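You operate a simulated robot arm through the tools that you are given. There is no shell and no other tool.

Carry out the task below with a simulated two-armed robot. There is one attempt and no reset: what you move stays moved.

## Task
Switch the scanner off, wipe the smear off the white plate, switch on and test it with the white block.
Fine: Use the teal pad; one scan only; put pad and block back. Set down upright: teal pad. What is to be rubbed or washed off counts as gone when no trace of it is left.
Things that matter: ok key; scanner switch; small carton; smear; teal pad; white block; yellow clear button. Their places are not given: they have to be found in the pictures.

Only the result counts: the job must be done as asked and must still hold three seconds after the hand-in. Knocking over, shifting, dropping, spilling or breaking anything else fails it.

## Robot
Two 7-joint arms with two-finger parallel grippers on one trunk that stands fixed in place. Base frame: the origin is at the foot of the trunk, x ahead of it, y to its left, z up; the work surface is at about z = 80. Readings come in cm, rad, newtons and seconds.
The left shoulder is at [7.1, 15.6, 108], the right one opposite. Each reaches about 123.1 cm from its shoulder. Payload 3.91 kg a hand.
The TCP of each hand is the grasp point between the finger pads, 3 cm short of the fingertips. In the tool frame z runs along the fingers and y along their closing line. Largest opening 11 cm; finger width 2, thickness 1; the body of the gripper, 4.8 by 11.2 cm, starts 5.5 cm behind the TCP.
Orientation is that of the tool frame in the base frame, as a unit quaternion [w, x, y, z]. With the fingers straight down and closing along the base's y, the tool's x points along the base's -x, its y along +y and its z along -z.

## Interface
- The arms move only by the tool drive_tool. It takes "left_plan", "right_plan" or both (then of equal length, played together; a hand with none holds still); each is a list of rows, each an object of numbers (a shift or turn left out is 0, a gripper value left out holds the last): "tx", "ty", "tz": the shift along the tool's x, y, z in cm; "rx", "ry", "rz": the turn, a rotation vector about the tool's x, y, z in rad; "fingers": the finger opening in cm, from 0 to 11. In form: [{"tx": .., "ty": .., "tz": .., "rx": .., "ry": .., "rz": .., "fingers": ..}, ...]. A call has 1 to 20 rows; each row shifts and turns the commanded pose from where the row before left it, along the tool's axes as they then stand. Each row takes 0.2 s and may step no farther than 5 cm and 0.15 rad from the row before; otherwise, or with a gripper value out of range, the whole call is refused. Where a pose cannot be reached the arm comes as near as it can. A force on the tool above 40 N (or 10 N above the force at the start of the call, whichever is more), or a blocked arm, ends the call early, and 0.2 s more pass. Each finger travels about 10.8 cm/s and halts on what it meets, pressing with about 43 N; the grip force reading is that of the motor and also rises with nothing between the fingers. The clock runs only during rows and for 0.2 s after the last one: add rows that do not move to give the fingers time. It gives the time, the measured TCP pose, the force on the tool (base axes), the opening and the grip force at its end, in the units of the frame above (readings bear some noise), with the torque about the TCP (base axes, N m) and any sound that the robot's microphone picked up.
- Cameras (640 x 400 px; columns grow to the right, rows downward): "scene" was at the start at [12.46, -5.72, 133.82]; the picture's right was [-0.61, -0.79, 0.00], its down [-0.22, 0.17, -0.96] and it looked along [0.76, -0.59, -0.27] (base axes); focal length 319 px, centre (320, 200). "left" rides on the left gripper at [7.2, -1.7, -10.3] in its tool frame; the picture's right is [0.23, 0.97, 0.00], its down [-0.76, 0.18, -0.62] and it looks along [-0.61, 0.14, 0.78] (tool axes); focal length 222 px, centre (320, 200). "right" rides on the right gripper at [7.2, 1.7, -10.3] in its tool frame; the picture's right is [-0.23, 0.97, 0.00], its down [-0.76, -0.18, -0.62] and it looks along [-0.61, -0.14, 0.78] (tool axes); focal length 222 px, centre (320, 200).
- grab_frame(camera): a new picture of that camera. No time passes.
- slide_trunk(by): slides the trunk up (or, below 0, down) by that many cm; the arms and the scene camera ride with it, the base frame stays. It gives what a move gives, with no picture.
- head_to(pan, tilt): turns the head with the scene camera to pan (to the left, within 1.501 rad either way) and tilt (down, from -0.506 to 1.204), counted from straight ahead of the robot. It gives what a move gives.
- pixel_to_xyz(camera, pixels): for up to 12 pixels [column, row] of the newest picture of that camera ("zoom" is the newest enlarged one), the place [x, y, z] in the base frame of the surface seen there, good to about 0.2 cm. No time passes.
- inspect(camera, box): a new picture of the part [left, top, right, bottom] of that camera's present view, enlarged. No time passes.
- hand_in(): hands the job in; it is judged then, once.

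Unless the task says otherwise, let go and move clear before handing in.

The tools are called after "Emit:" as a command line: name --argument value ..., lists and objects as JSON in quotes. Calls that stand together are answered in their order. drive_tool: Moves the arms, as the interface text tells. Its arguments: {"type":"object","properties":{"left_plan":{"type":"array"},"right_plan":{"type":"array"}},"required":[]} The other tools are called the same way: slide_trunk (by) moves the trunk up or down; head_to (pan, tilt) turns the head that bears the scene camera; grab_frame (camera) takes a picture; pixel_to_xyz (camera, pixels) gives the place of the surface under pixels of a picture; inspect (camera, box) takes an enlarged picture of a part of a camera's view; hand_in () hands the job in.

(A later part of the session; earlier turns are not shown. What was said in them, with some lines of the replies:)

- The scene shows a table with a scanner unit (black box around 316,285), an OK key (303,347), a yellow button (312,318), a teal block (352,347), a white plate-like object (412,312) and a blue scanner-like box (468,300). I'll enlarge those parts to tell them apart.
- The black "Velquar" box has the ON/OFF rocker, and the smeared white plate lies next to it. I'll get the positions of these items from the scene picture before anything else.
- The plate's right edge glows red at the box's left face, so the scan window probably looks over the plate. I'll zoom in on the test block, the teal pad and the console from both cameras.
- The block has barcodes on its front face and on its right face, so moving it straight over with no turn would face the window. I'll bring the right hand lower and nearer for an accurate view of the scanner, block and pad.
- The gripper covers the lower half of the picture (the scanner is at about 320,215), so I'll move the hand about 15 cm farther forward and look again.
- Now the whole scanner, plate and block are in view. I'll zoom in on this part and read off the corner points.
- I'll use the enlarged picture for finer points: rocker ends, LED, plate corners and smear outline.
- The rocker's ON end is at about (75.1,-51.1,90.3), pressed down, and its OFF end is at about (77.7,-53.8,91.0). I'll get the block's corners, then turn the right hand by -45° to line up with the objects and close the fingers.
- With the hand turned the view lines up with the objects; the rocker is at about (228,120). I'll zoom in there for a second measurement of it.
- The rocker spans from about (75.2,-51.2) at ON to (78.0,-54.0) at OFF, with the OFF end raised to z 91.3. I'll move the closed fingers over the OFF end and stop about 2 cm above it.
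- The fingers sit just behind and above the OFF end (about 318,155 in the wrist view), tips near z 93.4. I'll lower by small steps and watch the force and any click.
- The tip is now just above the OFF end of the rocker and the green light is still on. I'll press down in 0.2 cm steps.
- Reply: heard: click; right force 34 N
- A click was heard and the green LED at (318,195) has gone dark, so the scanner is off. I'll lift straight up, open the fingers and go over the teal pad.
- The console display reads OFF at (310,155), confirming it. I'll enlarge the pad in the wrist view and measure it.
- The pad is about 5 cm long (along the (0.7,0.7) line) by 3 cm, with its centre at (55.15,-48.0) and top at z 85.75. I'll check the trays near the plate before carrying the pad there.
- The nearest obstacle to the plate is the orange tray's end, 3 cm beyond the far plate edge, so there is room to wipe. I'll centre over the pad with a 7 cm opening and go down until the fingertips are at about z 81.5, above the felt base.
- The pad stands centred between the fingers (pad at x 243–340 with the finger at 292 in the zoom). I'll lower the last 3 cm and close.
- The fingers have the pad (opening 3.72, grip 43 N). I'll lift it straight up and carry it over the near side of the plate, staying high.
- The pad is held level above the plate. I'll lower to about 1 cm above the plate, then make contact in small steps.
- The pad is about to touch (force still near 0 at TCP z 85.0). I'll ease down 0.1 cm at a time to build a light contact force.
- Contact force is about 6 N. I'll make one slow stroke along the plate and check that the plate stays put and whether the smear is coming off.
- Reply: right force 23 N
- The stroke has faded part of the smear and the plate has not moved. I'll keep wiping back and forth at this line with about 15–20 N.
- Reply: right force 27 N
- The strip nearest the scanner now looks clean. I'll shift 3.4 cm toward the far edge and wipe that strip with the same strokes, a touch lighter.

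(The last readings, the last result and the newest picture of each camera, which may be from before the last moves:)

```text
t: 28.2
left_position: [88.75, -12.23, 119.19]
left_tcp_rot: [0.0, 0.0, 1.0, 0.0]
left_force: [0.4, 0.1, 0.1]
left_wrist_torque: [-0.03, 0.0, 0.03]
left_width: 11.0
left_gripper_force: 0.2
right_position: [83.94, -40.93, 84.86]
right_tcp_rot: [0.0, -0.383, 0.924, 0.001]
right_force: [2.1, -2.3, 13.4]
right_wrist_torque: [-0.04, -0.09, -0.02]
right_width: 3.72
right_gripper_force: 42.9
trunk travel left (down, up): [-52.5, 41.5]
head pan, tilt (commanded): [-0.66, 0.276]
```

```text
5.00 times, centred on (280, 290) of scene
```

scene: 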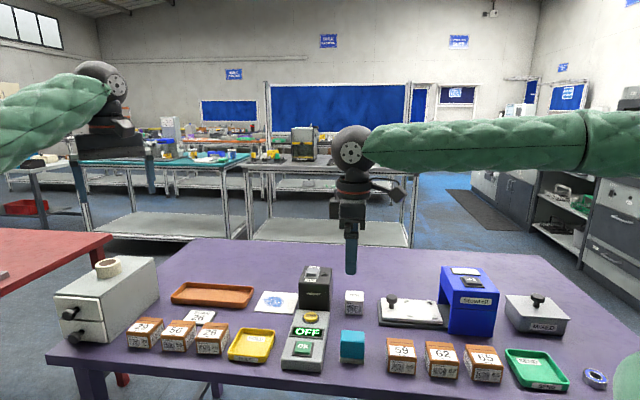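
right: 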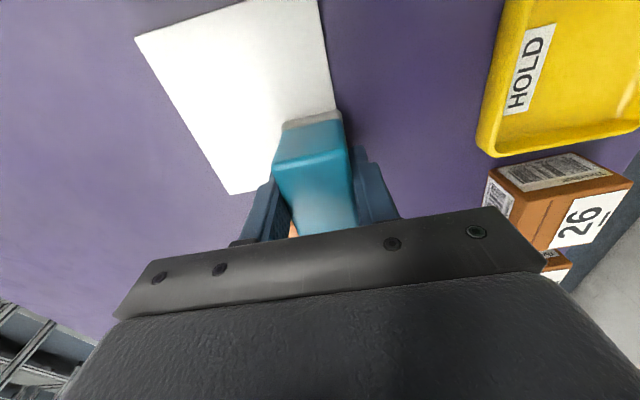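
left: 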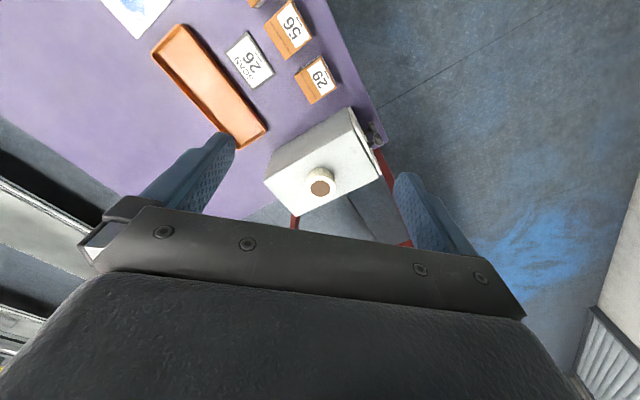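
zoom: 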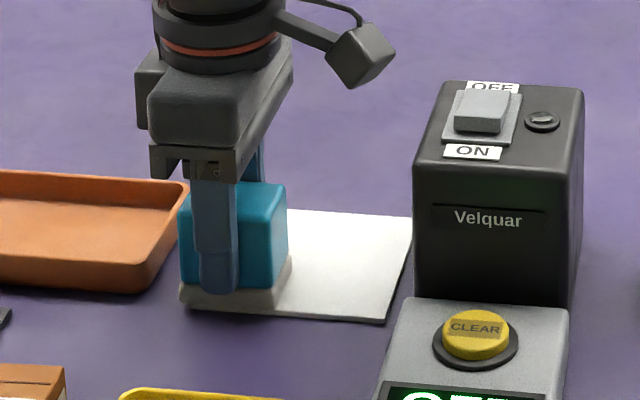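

The visible part of the plate is white now. I'll do one more pass pair over the far strip and one over the middle, then lift and look at the whole plate.

Emit:
drive_tool --right_plan '[{"ty": -1}, {"ty": -1}, {"ty": -1}, {"ty": -1}, {"ty": -1}, {"ty": -1.2}, {}, {"ty": 1, "tx": 0.3}, {"ty": 1, "tx": 0.3}, {"ty": 1, "tx": 0.3}, {"ty": 1, "tx": 0.3}, {"ty": 1, "tx": 0.3}, {"ty": 1.2, "tx": 0.3}, {}, {"ty": -1}, {"ty": -1}, {"ty": -1}, {"ty": -1}, {"ty": -1}, {}]'

Emit:
drive_tool --right_plan '[{"tx": 0.6}, {"tx": 0.6}, {"tx": 0.6}, {"tz": -2}, {"tz": -5}, {"tz": -5}, {}]'

Emit:
grab_frame --camera "right"

Emit:
inspect --camera "scene" --box '[220, 250, 340, 330]'

```text
t: 32.4
left_position: [88.78, -12.02, 119.11]
left_tcp_rot: [-0.001, 0.0, 1.0, -0.001]
left_force: [0.8, -0.3, 0.0]
left_wrist_torque: [0.02, 0.01, 0.01]
left_width: 11.0
left_gripper_force: 0.0
right_position: [86.29, -45.85, 84.94]
right_tcp_rot: [-0.001, -0.383, 0.924, -0.001]
right_force: [-0.4, 0.6, 2.0]
right_wrist_torque: [0.07, -0.09, 0.02]
right_width: 3.72
right_gripper_force: 43.4
trunk travel left (down, up): [-52.5, 41.5]
head pan, tilt (commanded): [-0.66, 0.276]
```

```text
t: 34.0
left_position: [88.73, -12.23, 119.02]
left_tcp_rot: [-0.001, 0.0, 1.0, 0.001]
left_force: [-1.0, -1.0, -0.2]
left_wrist_torque: [0.0, 0.02, 0.02]
left_width: 11.0
left_gripper_force: 0.0
right_position: [85.23, -47.38, 96.7]
right_tcp_rot: [0.0, -0.383, 0.924, 0.001]
right_force: [-0.6, -0.3, -0.3]
right_wrist_torque: [0.04, 0.01, 0.02]
right_width: 3.73
right_gripper_force: 42.8
trunk travel left (down, up): [-52.5, 41.5]
head pan, tilt (commanded): [-0.66, 0.276]
```

```text
taken
```

right: 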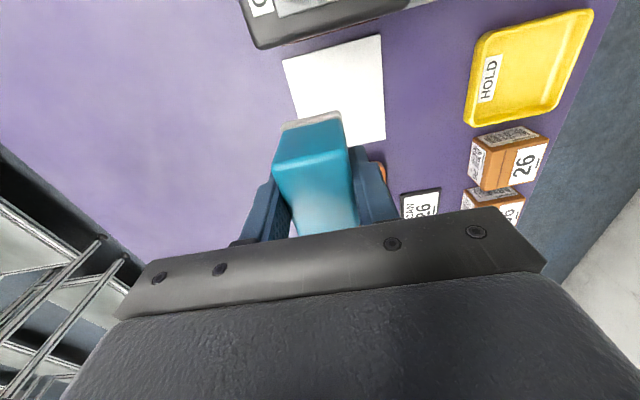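

```text
5.00 times, centred on (280, 290) of scene
```

zoom: 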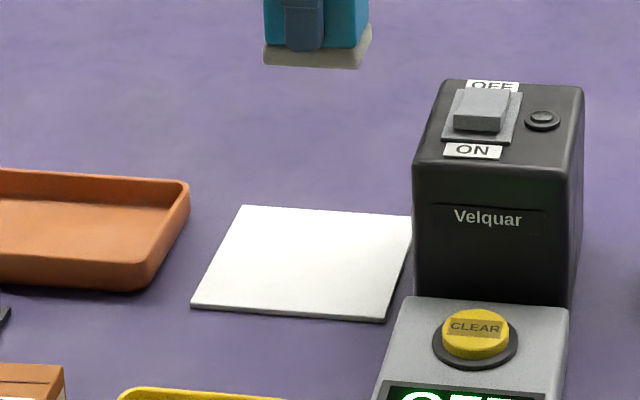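

The plate looks white all over. I'll enlarge it further to check for faint traces and compare its corners with the earlier ones.

Emit:
inspect --camera "scene" --box '[252, 285, 308, 320]'

Emit:
inspect --camera "right" --box '[275, 25, 395, 145]'

Emit:
pixel_to_xyz --camera "right" --pixels '[[283, 60], [380, 35], [384, 139], [300, 117]]'

```text
11.43 times, centred on (280, 302) of scene
```

zoom: 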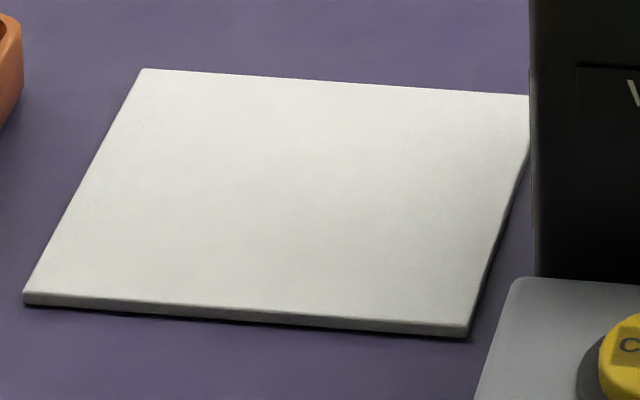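

```text
3.33 times, centred on (335, 85) of right
```

zoom: 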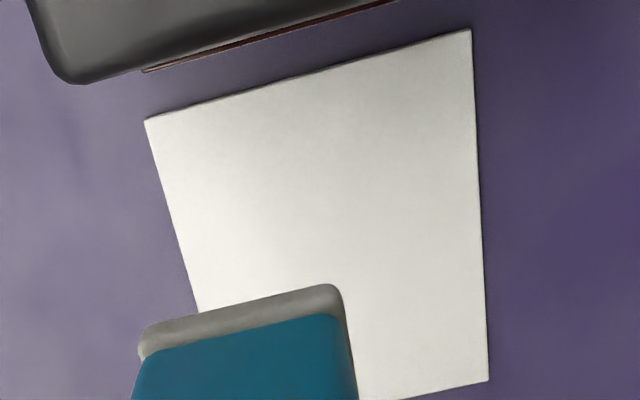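

```text
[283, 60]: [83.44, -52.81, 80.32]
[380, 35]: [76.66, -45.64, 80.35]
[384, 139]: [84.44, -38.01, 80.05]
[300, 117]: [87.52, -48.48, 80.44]
```

The plate shows no trace and its corners match the earlier readings, so it has not moved. I'll lift a bit more and carry the pad back to its exact pick-up spot, lowering it to just above the table.

Emit:
drive_tool --right_plan '[{"tz": -4}, {"tx": 3.11, "ty": 2.93}, {"tx": 3.11, "ty": 2.93}, {"tx": 3.11, "ty": 2.93}, {"tx": 3.11, "ty": 2.93}, {"tx": 3.11, "ty": 2.93}, {"tx": 3.11, "ty": 2.92}, {"tx": 3.1, "ty": 2.91}, {}, {"tz": 4.5}, {"tz": 4.5}, {"tz": 4}, {"tz": 2.2}, {}, {}]'

Emit:
inspect --camera "scene" --box '[300, 280, 420, 380]'

Emit:
grab_frame --camera "right"

```text
t: 37.2
left_position: [88.76, -12.24, 119.18]
left_tcp_rot: [0.0, 0.0, 1.0, 0.0]
left_force: [0.5, 0.4, -0.4]
left_wrist_torque: [0.0, 0.02, 0.0]
left_width: 11.02
left_gripper_force: 0.0
right_position: [55.12, -48.17, 85.69]
right_tcp_rot: [0.0, -0.383, 0.924, 0.0]
right_force: [0.0, 0.0, -0.9]
right_wrist_torque: [0.01, -0.02, -0.01]
right_width: 3.7
right_gripper_force: 43.4
trunk travel left (down, up): [-52.5, 41.5]
head pan, tilt (commanded): [-0.66, 0.276]
```

```text
4.00 times, centred on (360, 330) of scene
```

zoom: 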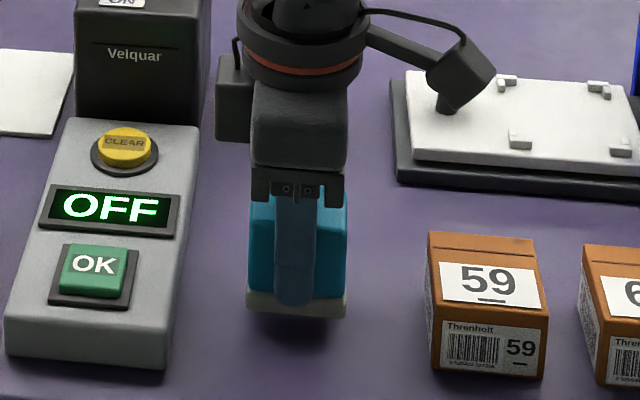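

```text
taken
```

right: 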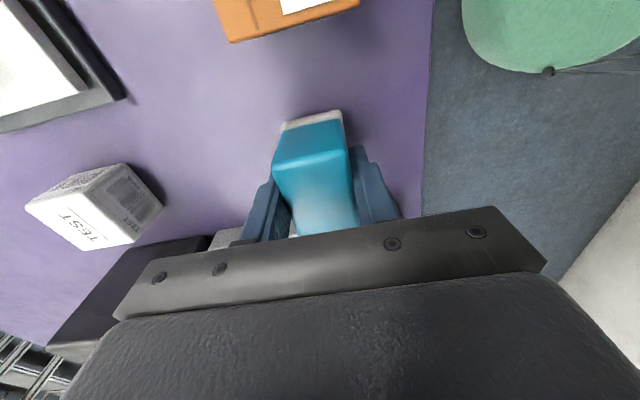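

The pad hangs just above its old spot (TCP 85.7, released at 84.5 it should touch). I'll lower the last 1.15 cm gently and check the force before opening.

Emit:
drive_tool --right_plan '[{"tz": 0.6}, {"tz": 0.3}, {"tz": 0.2}, {"tz": 0.06}, {}]'

```text
t: 38.4
left_position: [88.82, -12.1, 119.12]
left_tcp_rot: [-0.001, -0.001, 1.0, 0.0]
left_force: [-0.2, -0.2, -0.2]
left_wrist_torque: [-0.04, -0.01, -0.03]
left_width: 11.0
left_gripper_force: 0.1
right_position: [55.11, -48.09, 84.36]
right_tcp_rot: [0.0, -0.383, 0.924, 0.0]
right_force: [-0.4, 0.8, 0.2]
right_wrist_torque: [0.0, -0.02, 0.01]
right_width: 3.74
right_gripper_force: 42.9
trunk travel left (down, up): [-52.5, 41.5]
head pan, tilt (commanded): [-0.66, 0.276]
```

The force is still near zero, so I'll lower a little more until the pad is felt on the table.

Emit:
drive_tool --right_plan '[{"tz": 0.06}, {}]'

```text
t: 39.0
left_position: [88.7, -12.22, 119.14]
left_tcp_rot: [0.0, 0.0, 1.0, 0.0]
left_force: [0.5, 0.0, 1.4]
left_wrist_torque: [0.0, -0.03, -0.01]
left_width: 11.0
left_gripper_force: 0.1
right_position: [55.1, -47.99, 84.42]
right_tcp_rot: [0.0, -0.383, 0.924, 0.0]
right_force: [-0.7, -4.2, 11.1]
right_wrist_torque: [-0.08, -0.04, -0.03]
right_width: 3.72
right_gripper_force: 43.4
trunk travel left (down, up): [-52.5, 41.5]
head pan, tilt (commanded): [-0.66, 0.276]
```

The pad is now on the table (11 N upward). I'll open the fingers to 7 and rise straight up.

Emit:
drive_tool --right_plan '[{"tz": -0.05, "fingers": 4.5}, {"fingers": 5.5}, {"fingers": 7}, {}, {"tz": -2}, {"tz": -4}, {"tz": -5}, {"tz": -5}, {"tz": -4}, {}]'

Emit:
grab_frame --camera "right"

Emit:
inspect --camera "scene" --box '[300, 280, 420, 380]'

```text
t: 41.2
left_position: [88.75, -12.13, 119.02]
left_tcp_rot: [-0.001, 0.0, 1.0, -0.001]
left_force: [-0.3, 0.1, 0.5]
left_wrist_torque: [-0.03, 0.04, 0.02]
left_width: 10.99
left_gripper_force: 0.1
right_position: [54.64, -47.86, 103.93]
right_tcp_rot: [0.0, -0.383, 0.924, 0.001]
right_force: [0.3, 1.5, -1.1]
right_wrist_torque: [-0.01, 0.03, 0.01]
right_width: 7.03
right_gripper_force: 0.0
trunk travel left (down, up): [-52.5, 41.5]
head pan, tilt (commanded): [-0.66, 0.276]
```

```text
taken
```

right: 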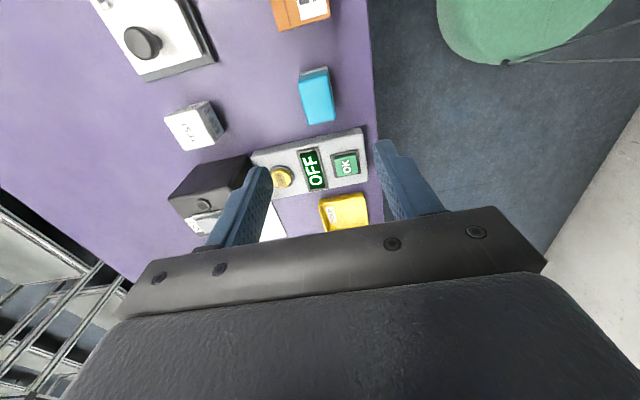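

```text
4.00 times, centred on (360, 330) of scene
```

zoom: 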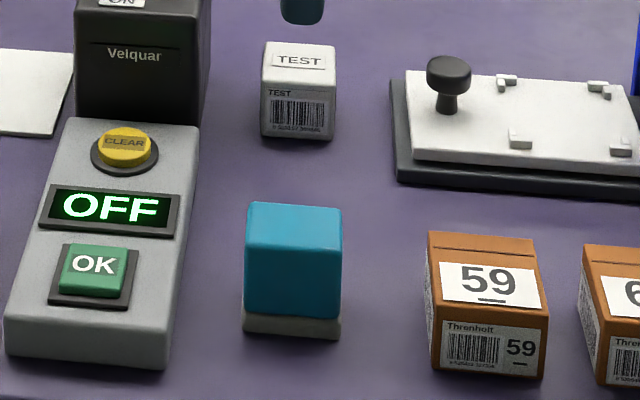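

The pad stands upright on its old spot. Now I'll close the fingers and go over the rocker's ON end at about (75.5,-51.5), stopping just above it.

Emit:
drive_tool --right_plan '[{"tx": -2.378, "ty": -3.38, "fingers": 0}, {"tx": -2.378, "ty": -3.38}, {"tx": -2.378, "ty": -3.38}, {"tx": -2.378, "ty": -3.38}, {"tx": -2.378, "ty": -3.38}, {}, {"tz": 4.5}, {"tz": 4}, {"tz": 1.2}, {}, {}]'

Emit:
inspect --camera "right" --box '[230, 30, 430, 180]'

Emit:
inspect --camera "scene" --box '[270, 240, 370, 320]'

```text
t: 43.6
left_position: [88.77, -12.12, 119.14]
left_tcp_rot: [0.0, 0.0, 1.0, 0.0]
left_force: [-0.2, 0.4, 0.5]
left_wrist_torque: [-0.01, 0.01, -0.03]
left_width: 11.0
left_gripper_force: 0.1
right_position: [75.37, -51.45, 94.65]
right_tcp_rot: [0.0, -0.383, 0.924, -0.001]
right_force: [-0.2, 1.3, 0.4]
right_wrist_torque: [0.03, 0.02, -0.01]
right_width: 0.0
right_gripper_force: 37.3
trunk travel left (down, up): [-52.5, 41.5]
head pan, tilt (commanded): [-0.66, 0.276]
```

```text
2.67 times, centred on (330, 105) of right
```

zoom: 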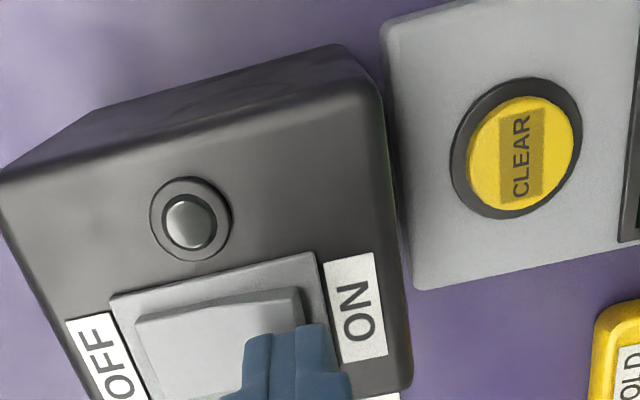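

```text
5.00 times, centred on (320, 280) of scene
```

zoom: 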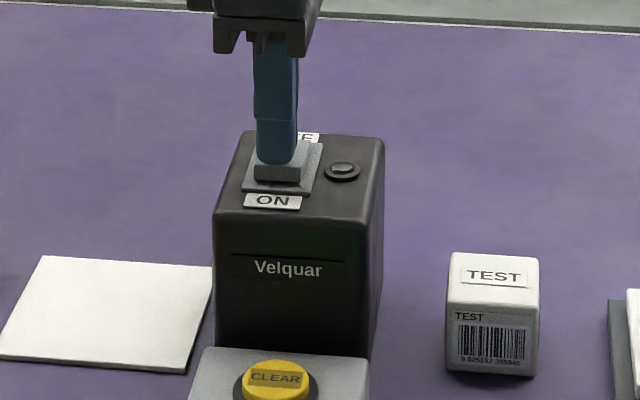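

The fingers are just over the ON end (about 295,340 in the zoom). I'll press down in small steps until it clicks.

Emit:
drive_tool --right_plan '[{"tz": 0.2}, {"tz": 0.2}, {"tz": 0.2}, {"tz": 0.2}, {"tz": 0.15}, {}]'

Emit:
grab_frame --camera "right"

Emit:
inspect --camera "scene" --box '[220, 250, 380, 390]'

```text
t: 45.0
left_position: [88.59, -12.24, 119.28]
left_tcp_rot: [0.0, 0.0, 1.0, 0.0]
left_force: [-0.6, 0.2, 0.5]
left_wrist_torque: [-0.01, 0.01, 0.01]
left_width: 11.02
left_gripper_force: 0.1
right_position: [75.43, -51.48, 93.94]
right_tcp_rot: [0.002, -0.383, 0.924, -0.001]
right_force: [6.2, -14.6, 25.9]
right_wrist_torque: [-0.65, -0.35, -0.08]
right_width: 0.0
right_gripper_force: 37.7
trunk travel left (down, up): [-52.5, 41.5]
head pan, tilt (commanded): [-0.66, 0.276]
heard: click
```

```text
taken
```

right: 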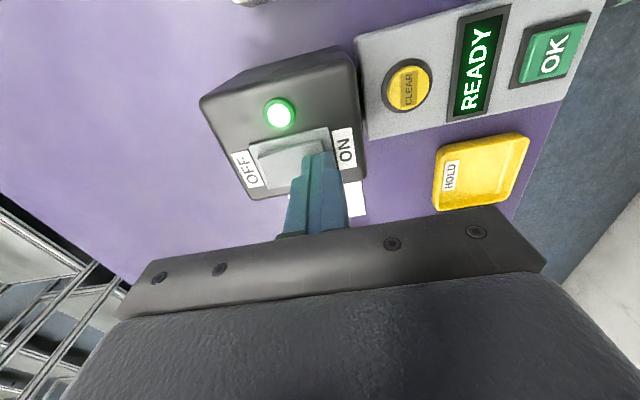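

```text
2.86 times, centred on (300, 320) of scene
```

zoom: 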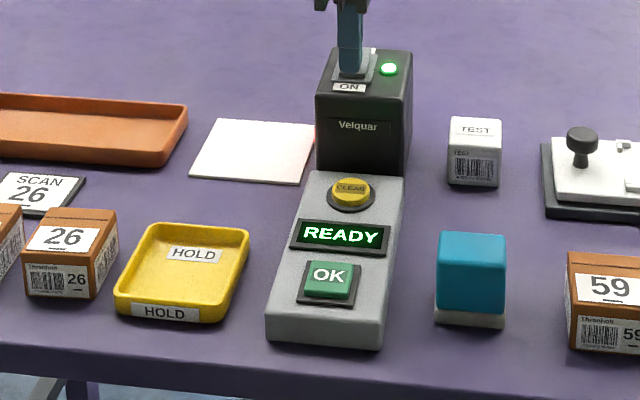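

A click was heard, the LED is green and the display reads READY. I'll lift off, open to 8 cm and move above the white block at (67.97,-60.55).

Emit:
drive_tool --right_plan '[{"tz": -1}, {"tz": -4}, {"tz": -4.5}, {"tz": -4.5}, {"tx": 3.9, "ty": -0.34, "fingers": 8}, {"tx": 3.9, "ty": -0.34}, {"tx": 3.91, "ty": -0.35}, {}, {}]'

Emit:
grab_frame --camera "right"

Emit:
inspect --camera "scene" --box '[240, 250, 400, 370]'

```text
t: 47.0
left_position: [88.66, -12.34, 119.18]
left_tcp_rot: [0.0, -0.001, 1.0, 0.0]
left_force: [0.9, 0.0, -0.7]
left_wrist_torque: [0.0, -0.01, 0.0]
left_width: 11.0
left_gripper_force: 0.1
right_position: [67.74, -60.5, 107.77]
right_tcp_rot: [0.0, -0.382, 0.924, -0.001]
right_force: [-0.7, -0.1, -0.3]
right_wrist_torque: [0.02, -0.01, 0.0]
right_width: 8.0
right_gripper_force: 0.1
trunk travel left (down, up): [-52.5, 41.5]
head pan, tilt (commanded): [-0.66, 0.276]
```

```text
taken
```

right: 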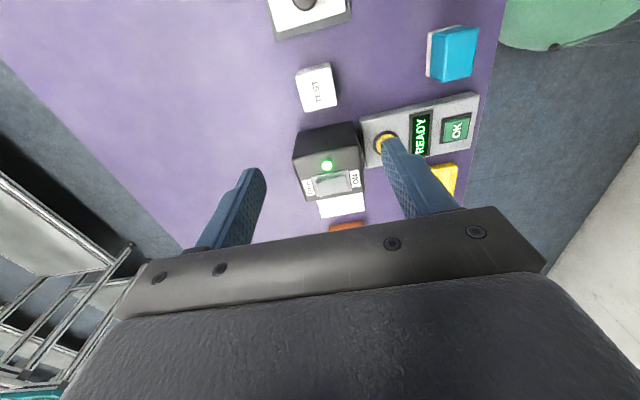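

```text
3.33 times, centred on (320, 310) of scene
```

zoom: 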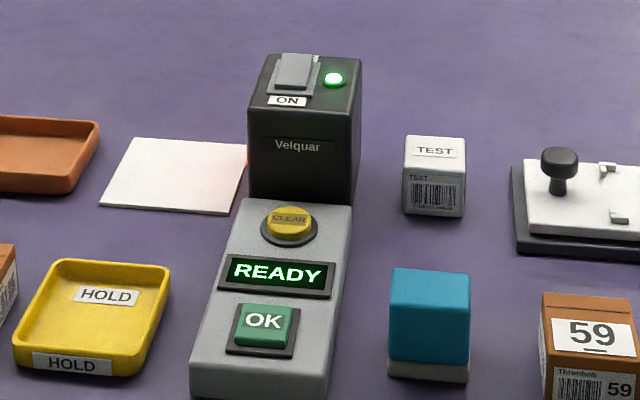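

The block is at (317,87) in the wrist view, clear of its neighbours. I'll re-measure its top corners from here to be safe.

Emit:
inspect --camera "right" --box '[280, 50, 360, 125]'

```text
5.33 times, centred on (320, 88) of right
```

zoom: 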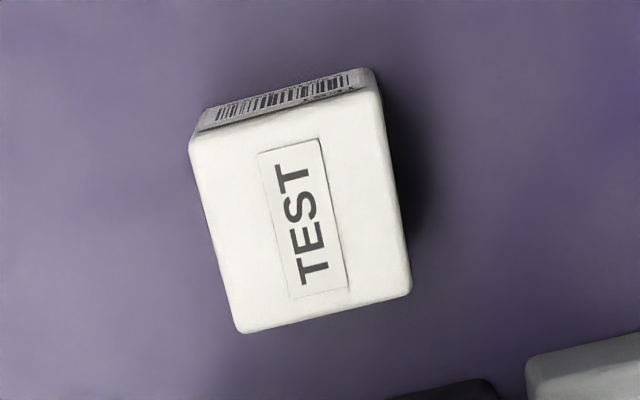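

Emit:
pixel_to_xyz --camera "zoom" --pixels '[[195, 145], [372, 98], [407, 285], [242, 328], [300, 215], [285, 125], [320, 305], [220, 240], [390, 195]]'

```text
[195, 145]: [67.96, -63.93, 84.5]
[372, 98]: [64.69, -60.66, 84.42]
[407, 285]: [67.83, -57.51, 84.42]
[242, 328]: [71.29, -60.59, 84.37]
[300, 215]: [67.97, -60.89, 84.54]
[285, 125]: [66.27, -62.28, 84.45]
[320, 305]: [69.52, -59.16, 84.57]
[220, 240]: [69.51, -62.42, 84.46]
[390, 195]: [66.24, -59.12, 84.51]
```

The block's centre is at (67.95,-60.6), right under the hand, with its top at z 84.45. I'll go down to TCP z 83.5 and close on its front and back faces.

Emit:
drive_tool --right_plan '[{"tz": 4.6}, {"tz": 4.6}, {"tz": 4.6}, {"tz": 4.6}, {"tz": 3.0}, {}, {}]'

Emit:
grab_frame --camera "right"

Emit:
inspect --camera "scene" --box '[300, 240, 420, 330]'

```text
t: 48.6
left_position: [88.71, -12.16, 119.11]
left_tcp_rot: [-0.001, -0.001, 1.0, -0.001]
left_force: [1.0, -0.7, -0.2]
left_wrist_torque: [0.0, 0.01, -0.02]
left_width: 11.0
left_gripper_force: 0.0
right_position: [68.23, -60.52, 86.35]
right_tcp_rot: [-0.001, -0.384, 0.923, 0.001]
right_force: [-0.2, 0.3, 0.6]
right_wrist_torque: [-0.02, 0.0, 0.02]
right_width: 8.03
right_gripper_force: 0.0
trunk travel left (down, up): [-52.5, 41.5]
head pan, tilt (commanded): [-0.66, 0.276]
```

```text
taken
```

right: 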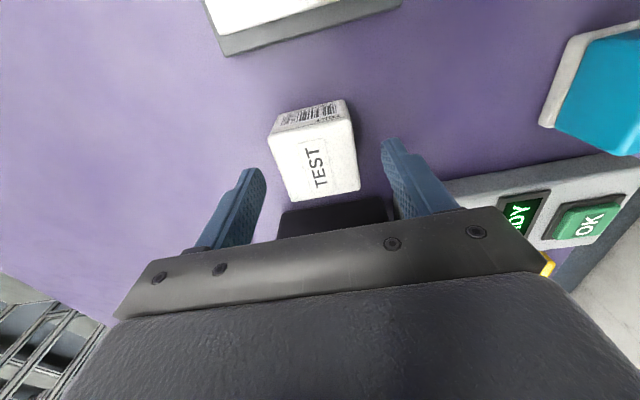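

```text
4.44 times, centred on (360, 285) of scene
```

zoom: 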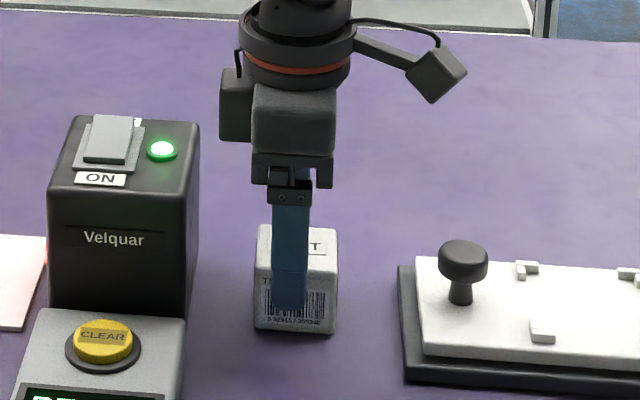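

The fingers straddle the block with room on both sides. I'll lower the last 2.9 cm and close gently.

Emit:
drive_tool --right_plan '[{"tz": 1.5}, {"tz": 1.4}, {}, {"fingers": 3.5}, {}, {}, {}]'

Emit:
inspect --camera "scene" --box '[300, 240, 420, 330]'

```text
t: 50.2
left_position: [88.6, -12.21, 119.17]
left_tcp_rot: [0.0, 0.0, 1.0, 0.0]
left_force: [0.0, 0.1, -0.1]
left_wrist_torque: [0.03, -0.02, 0.01]
left_width: 11.01
left_gripper_force: 0.1
right_position: [67.89, -60.55, 83.52]
right_tcp_rot: [0.0, -0.382, 0.924, 0.0]
right_force: [-0.1, -0.1, 4.2]
right_wrist_torque: [-0.02, 0.01, 0.0]
right_width: 4.94
right_gripper_force: 43.5
trunk travel left (down, up): [-52.5, 41.5]
head pan, tilt (commanded): [-0.66, 0.276]
```

```text
4.44 times, centred on (360, 285) of scene
```

zoom: 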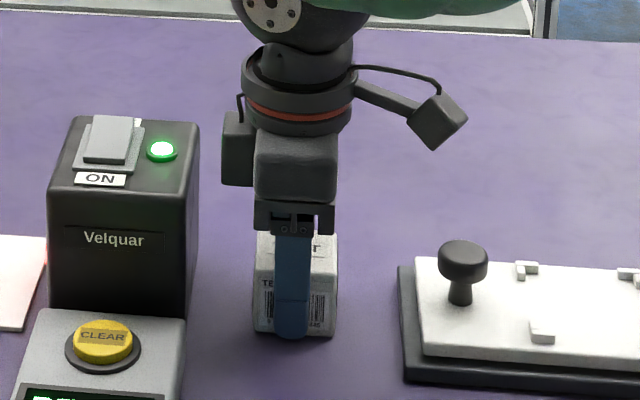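

The block is gripped (opening 4.94). Before carrying it beside the scanner I'll check how low the wrist-camera bracket hangs, since it will be near the box top.

Emit:
pixel_to_xyz --camera "zoom" --pixels '[[431, 146], [412, 125], [462, 122], [438, 105], [225, 180], [240, 185], [300, 230], [265, 228]]'

```text
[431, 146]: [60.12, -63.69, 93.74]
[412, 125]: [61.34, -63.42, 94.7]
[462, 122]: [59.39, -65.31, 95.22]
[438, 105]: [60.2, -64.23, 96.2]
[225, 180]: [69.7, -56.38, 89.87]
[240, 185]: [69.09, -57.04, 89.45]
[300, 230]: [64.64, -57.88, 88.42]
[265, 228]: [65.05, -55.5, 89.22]
```

The bracket's lowest point is about 10 cm above the TCP level, so it clears the 91.3 cm box top. I'll lift the block high, carry it over the box to above the plate centre and stop there.

Emit:
drive_tool --right_plan '[{"tz": -2.5}, {"tz": -4.5}, {"tz": -5}, {"tz": -4.5}, {"tx": -4.43, "ty": -0.115}, {"tx": -4.43, "ty": -0.115}, {"tx": -4.43, "ty": -0.115}, {"tx": -4.43, "ty": -0.115}, {"tx": -4.43, "ty": -0.115}, {}, {}]'

Emit:
grab_frame --camera "right"

Emit:
inspect --camera "scene" --box '[200, 220, 360, 360]'

```text
t: 52.6
left_position: [88.91, -11.99, 119.07]
left_tcp_rot: [-0.001, -0.001, 1.0, -0.001]
left_force: [0.8, 0.3, -0.1]
left_wrist_torque: [-0.03, 0.01, 0.01]
left_width: 11.02
left_gripper_force: 0.0
right_position: [83.94, -44.9, 99.85]
right_tcp_rot: [-0.001, -0.384, 0.923, 0.0]
right_force: [-0.2, 0.0, -1.1]
right_wrist_torque: [0.0, 0.01, 0.0]
right_width: 4.94
right_gripper_force: 43.3
trunk travel left (down, up): [-52.5, 41.5]
head pan, tilt (commanded): [-0.66, 0.276]
```

```text
taken
```

right: 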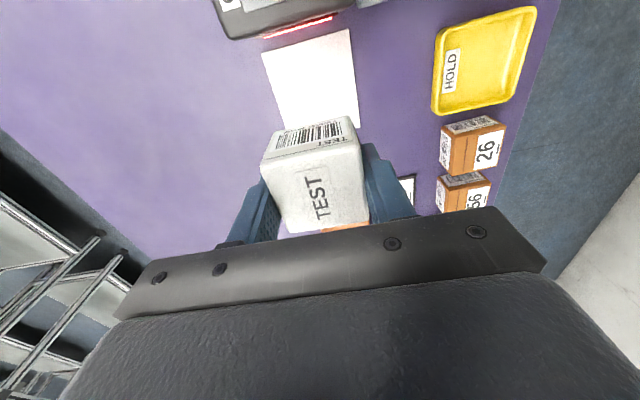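

```text
2.86 times, centred on (280, 290) of scene
```

zoom: 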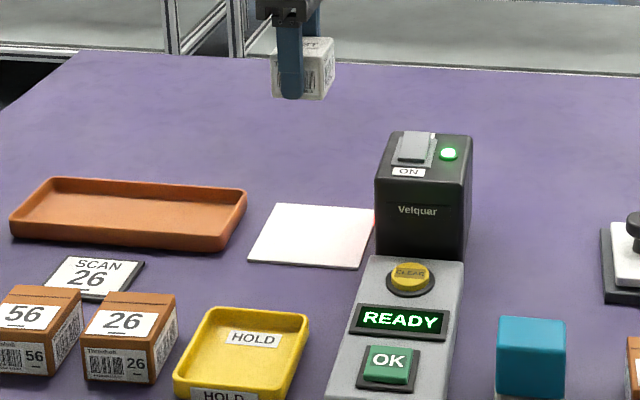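

The red scan window shows on the box's plate-facing side at about (300,25), and the block's barcode faces it. I'll check the window's place before lowering.

Emit:
inspect --camera "right" --box '[215, 0, 375, 100]'

Emit:
pixel_to_xyz --camera "right" --pixels '[[300, 25], [265, 35], [332, 16], [298, 28], [300, 22]]'

```text
4.00 times, centred on (295, 50) of right
```

zoom: 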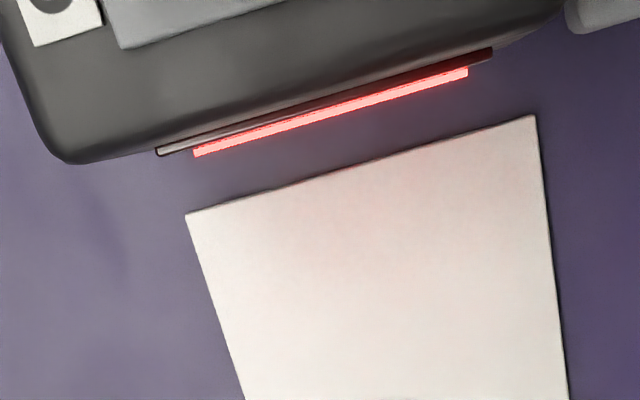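

```text
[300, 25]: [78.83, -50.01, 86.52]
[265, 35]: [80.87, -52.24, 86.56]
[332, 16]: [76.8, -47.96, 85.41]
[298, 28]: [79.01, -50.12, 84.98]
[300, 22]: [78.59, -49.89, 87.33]
```

The window sits at z 85–87, centred along the plate, right opposite the block's path. I'll lower the block onto the plate in one smooth move and wait for the scan.

Emit:
drive_tool --right_plan '[{"tz": 4.5}, {"tz": 4.5}, {"tz": 4}, {"tz": 2}, {"tz": 0.5}, {"tz": 0.3}, {"tz": 0.2}, {}, {}, {}, {}]'

Emit:
grab_frame --camera "scene"

Emit:
inspect --camera "scene" --box '[220, 250, 380, 390]'

```text
t: 55.0
left_position: [88.8, -12.21, 119.16]
left_tcp_rot: [-0.002, -0.001, 1.0, -0.001]
left_force: [-0.1, -0.2, 0.3]
left_wrist_torque: [0.04, 0.0, 0.03]
left_width: 11.02
left_gripper_force: 0.0
right_position: [84.07, -45.07, 83.86]
right_tcp_rot: [-0.001, -0.383, 0.924, 0.001]
right_force: [-0.3, -0.7, -0.7]
right_wrist_torque: [0.0, -0.02, 0.0]
right_width: 4.94
right_gripper_force: 43.1
trunk travel left (down, up): [-52.5, 41.5]
head pan, tilt (commanded): [-0.66, 0.276]
```

```text
taken
```

scene: 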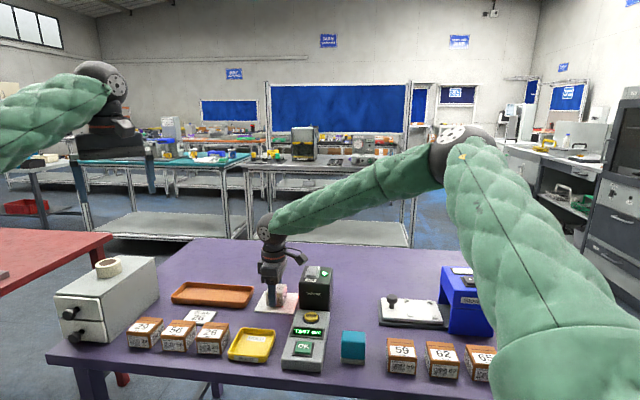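

```text
2.86 times, centred on (300, 320) of scene
```

zoom: 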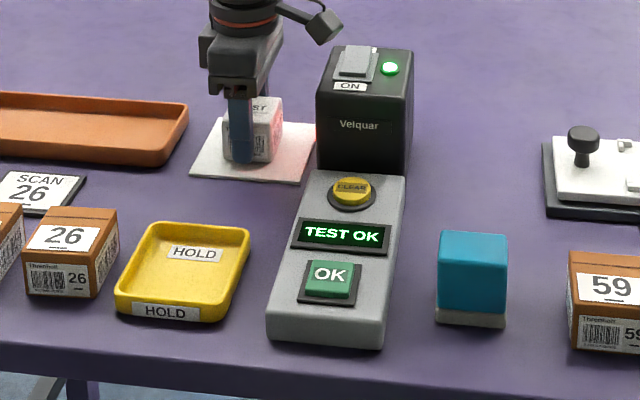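

The display reads TEST OK, so the block has been scanned. I'll lift it straight up out of the field and carry it back over the box to above its old spot.

Emit:
drive_tool --right_plan '[{"tz": -3}, {"tz": -4.5}, {"tz": -4.5}, {"tz": -4}, {"tx": 4.43, "ty": 0.115}, {"tx": 4.43, "ty": 0.115}, {"tx": 4.43, "ty": 0.115}, {"tx": 4.43, "ty": 0.115}, {"tx": 4.43, "ty": 0.115}, {}, {"tz": 4.5}, {"tz": 4.5}, {"tz": 4}, {"tz": 2.3}, {}, {}]'

Emit:
inspect --camera "scene" --box '[260, 250, 420, 370]'

Emit:
grab_frame --camera "right"

```text
t: 58.4
left_position: [88.98, -12.16, 119.02]
left_tcp_rot: [-0.001, -0.001, 1.0, 0.0]
left_force: [-0.6, 0.0, 0.7]
left_wrist_torque: [0.0, 0.0, -0.01]
left_width: 10.98
left_gripper_force: 0.1
right_position: [68.18, -60.31, 84.54]
right_tcp_rot: [-0.001, -0.382, 0.924, 0.001]
right_force: [-0.1, 0.2, -0.6]
right_wrist_torque: [0.02, 0.02, -0.03]
right_width: 4.98
right_gripper_force: 42.4
trunk travel left (down, up): [-52.5, 41.5]
head pan, tilt (commanded): [-0.66, 0.276]
```

```text
3.33 times, centred on (340, 310) of scene
```

zoom: 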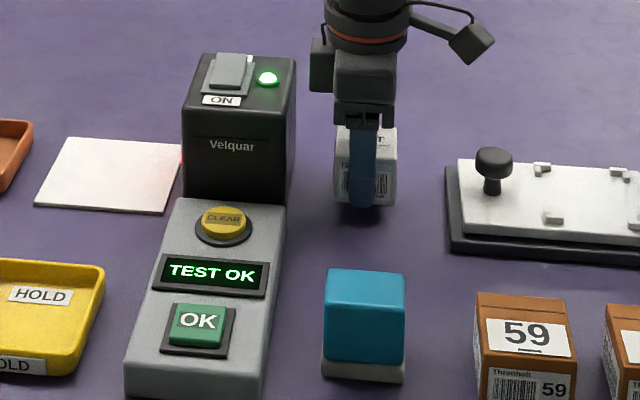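

```text
taken
```

right: 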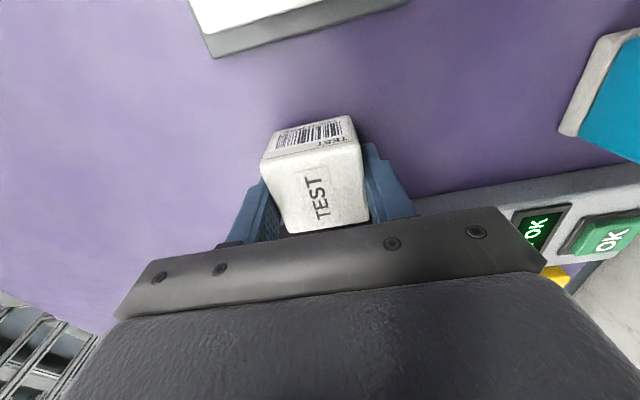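

The display still reads TEST OK and the block hangs about 1 cm over its old spot. I'll lower it gently until the table is felt.

Emit:
drive_tool --right_plan '[{"tz": 0.6}, {"tz": 0.35}, {"tz": 0.2}, {"tz": 0.06}, {}]'

```text
t: 59.6
left_position: [88.77, -12.11, 119.16]
left_tcp_rot: [0.0, 0.0, 1.0, 0.0]
left_force: [0.4, -0.6, 1.0]
left_wrist_torque: [-0.02, -0.01, -0.03]
left_width: 10.99
left_gripper_force: 0.1
right_position: [68.01, -60.35, 83.46]
right_tcp_rot: [0.0, -0.383, 0.924, 0.0]
right_force: [0.0, -0.1, 1.5]
right_wrist_torque: [0.01, -0.07, 0.01]
right_width: 4.95
right_gripper_force: 42.8
trunk travel left (down, up): [-52.5, 41.5]
head pan, tilt (commanded): [-0.66, 0.276]
```

A slight upward force (1.5 N) suggests first contact. I'll lower 0.04 cm more to be sure before opening.

Emit:
drive_tool --right_plan '[{"tz": 0.04}, {}]'

```text
t: 60.2
left_position: [88.66, -12.11, 119.25]
left_tcp_rot: [0.0, 0.001, 1.0, 0.0]
left_force: [0.1, 0.0, -0.3]
left_wrist_torque: [0.03, -0.01, 0.04]
left_width: 10.99
left_gripper_force: 0.1
right_position: [67.95, -60.35, 83.46]
right_tcp_rot: [0.0, -0.382, 0.924, -0.001]
right_force: [-1.9, 1.4, 7.5]
right_wrist_torque: [0.17, 0.04, 0.01]
right_width: 4.95
right_gripper_force: 43.1
trunk travel left (down, up): [-52.5, 41.5]
head pan, tilt (commanded): [-0.66, 0.276]
```

The block stands on the table (7.5 N). I'll open the fingers evenly and rise straight up.

Emit:
drive_tool --right_plan '[{"fingers": 5.8}, {"fingers": 7}, {"fingers": 8}, {}, {"tz": -2}, {"tz": -4}, {"tz": -5}, {"tz": -5}, {"tz": -5}, {}, {}]'

Emit:
grab_frame --camera "right"

Emit:
inspect --camera "scene" --box '[220, 250, 380, 390]'

```text
t: 62.6
left_position: [88.73, -12.06, 119.13]
left_tcp_rot: [0.0, 0.0, 1.0, 0.0]
left_force: [-0.7, 0.0, -0.2]
left_wrist_torque: [-0.03, 0.0, -0.03]
left_width: 10.98
left_gripper_force: 0.2
right_position: [67.98, -60.31, 104.36]
right_tcp_rot: [0.001, -0.383, 0.924, 0.0]
right_force: [-0.7, 0.5, 0.2]
right_wrist_torque: [-0.01, -0.03, 0.0]
right_width: 8.02
right_gripper_force: 0.0
trunk travel left (down, up): [-52.5, 41.5]
head pan, tilt (commanded): [-0.66, 0.276]
```

```text
taken
```

right: 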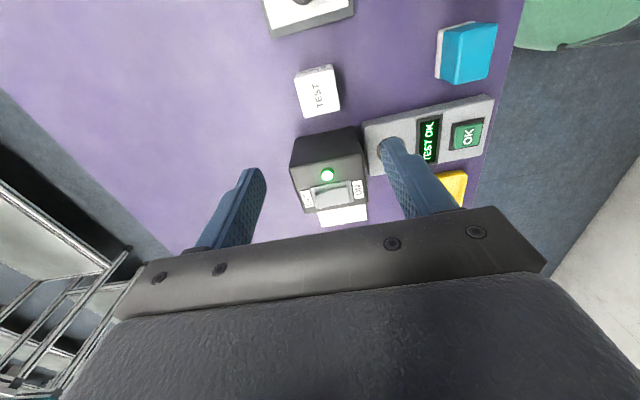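

```text
2.86 times, centred on (300, 320) of scene
```

zoom: 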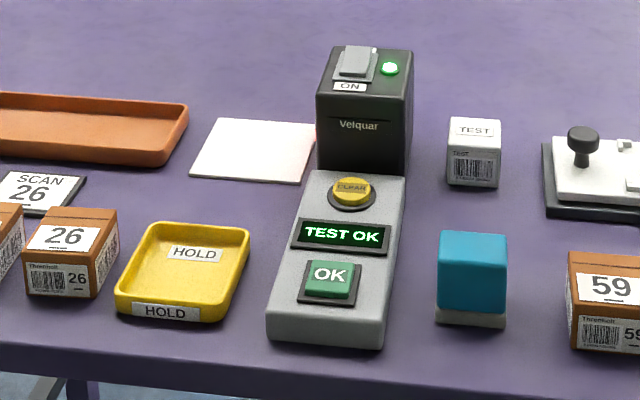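

Block, pad and display all look right (TEST OK, LED green). I'll check the final positions of the block and pad and look once more at the plate before handing in.

Emit:
inspect --camera "scene" --box '[250, 280, 310, 320]'

Emit:
inspect --camera "right" --box '[280, 50, 360, 125]'

Emit:
inspect --camera "scene" --box '[325, 280, 385, 370]'

```text
10.00 times, centred on (280, 300) of scene
```

zoom: 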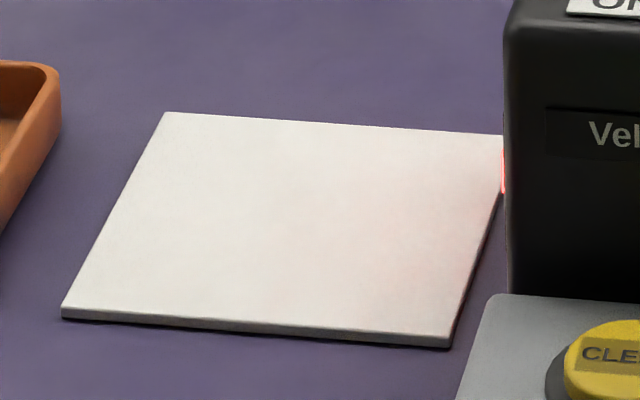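

```text
5.33 times, centred on (320, 88) of right
```

zoom: 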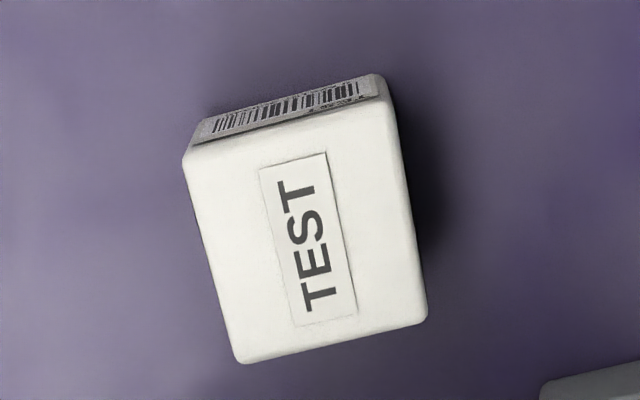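

```text
4.44 times, centred on (355, 325) of scene
```

zoom: 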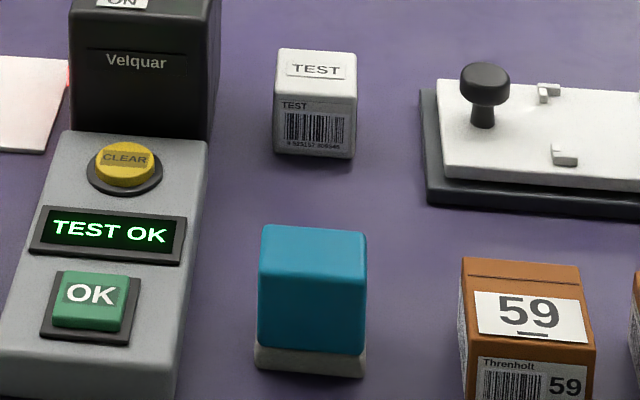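

The plate is spotless, the scanner is on with TEST OK after one scan, and the pad and block stand upright on their old spots with the hand well clear. I'm handing in.

Emit:
hand_in

```text
The job is handed in.
```

The job is done and handed in; I haven't seen the judge's result.

- **Switched off and on:** I pressed the rocker to OFF before wiping and back to ON afterwards. It clicked both times; after ON, the LED was green and the display read READY.
- **Smear:** I wiped the white plate with the teal pad, and the enlarged pictures show no trace left. The plate did not shift.
- **Test:** I lowered the white block onto the plate once. The display showed TEST OK and still did at hand-in. No beep was heard, so the display is the only evidence of the scan.
- **Put back:** The teal pad stands upright where it was, and the white block is back on its spot. The cartons, trays, OK key and yellow clear button were not touched.
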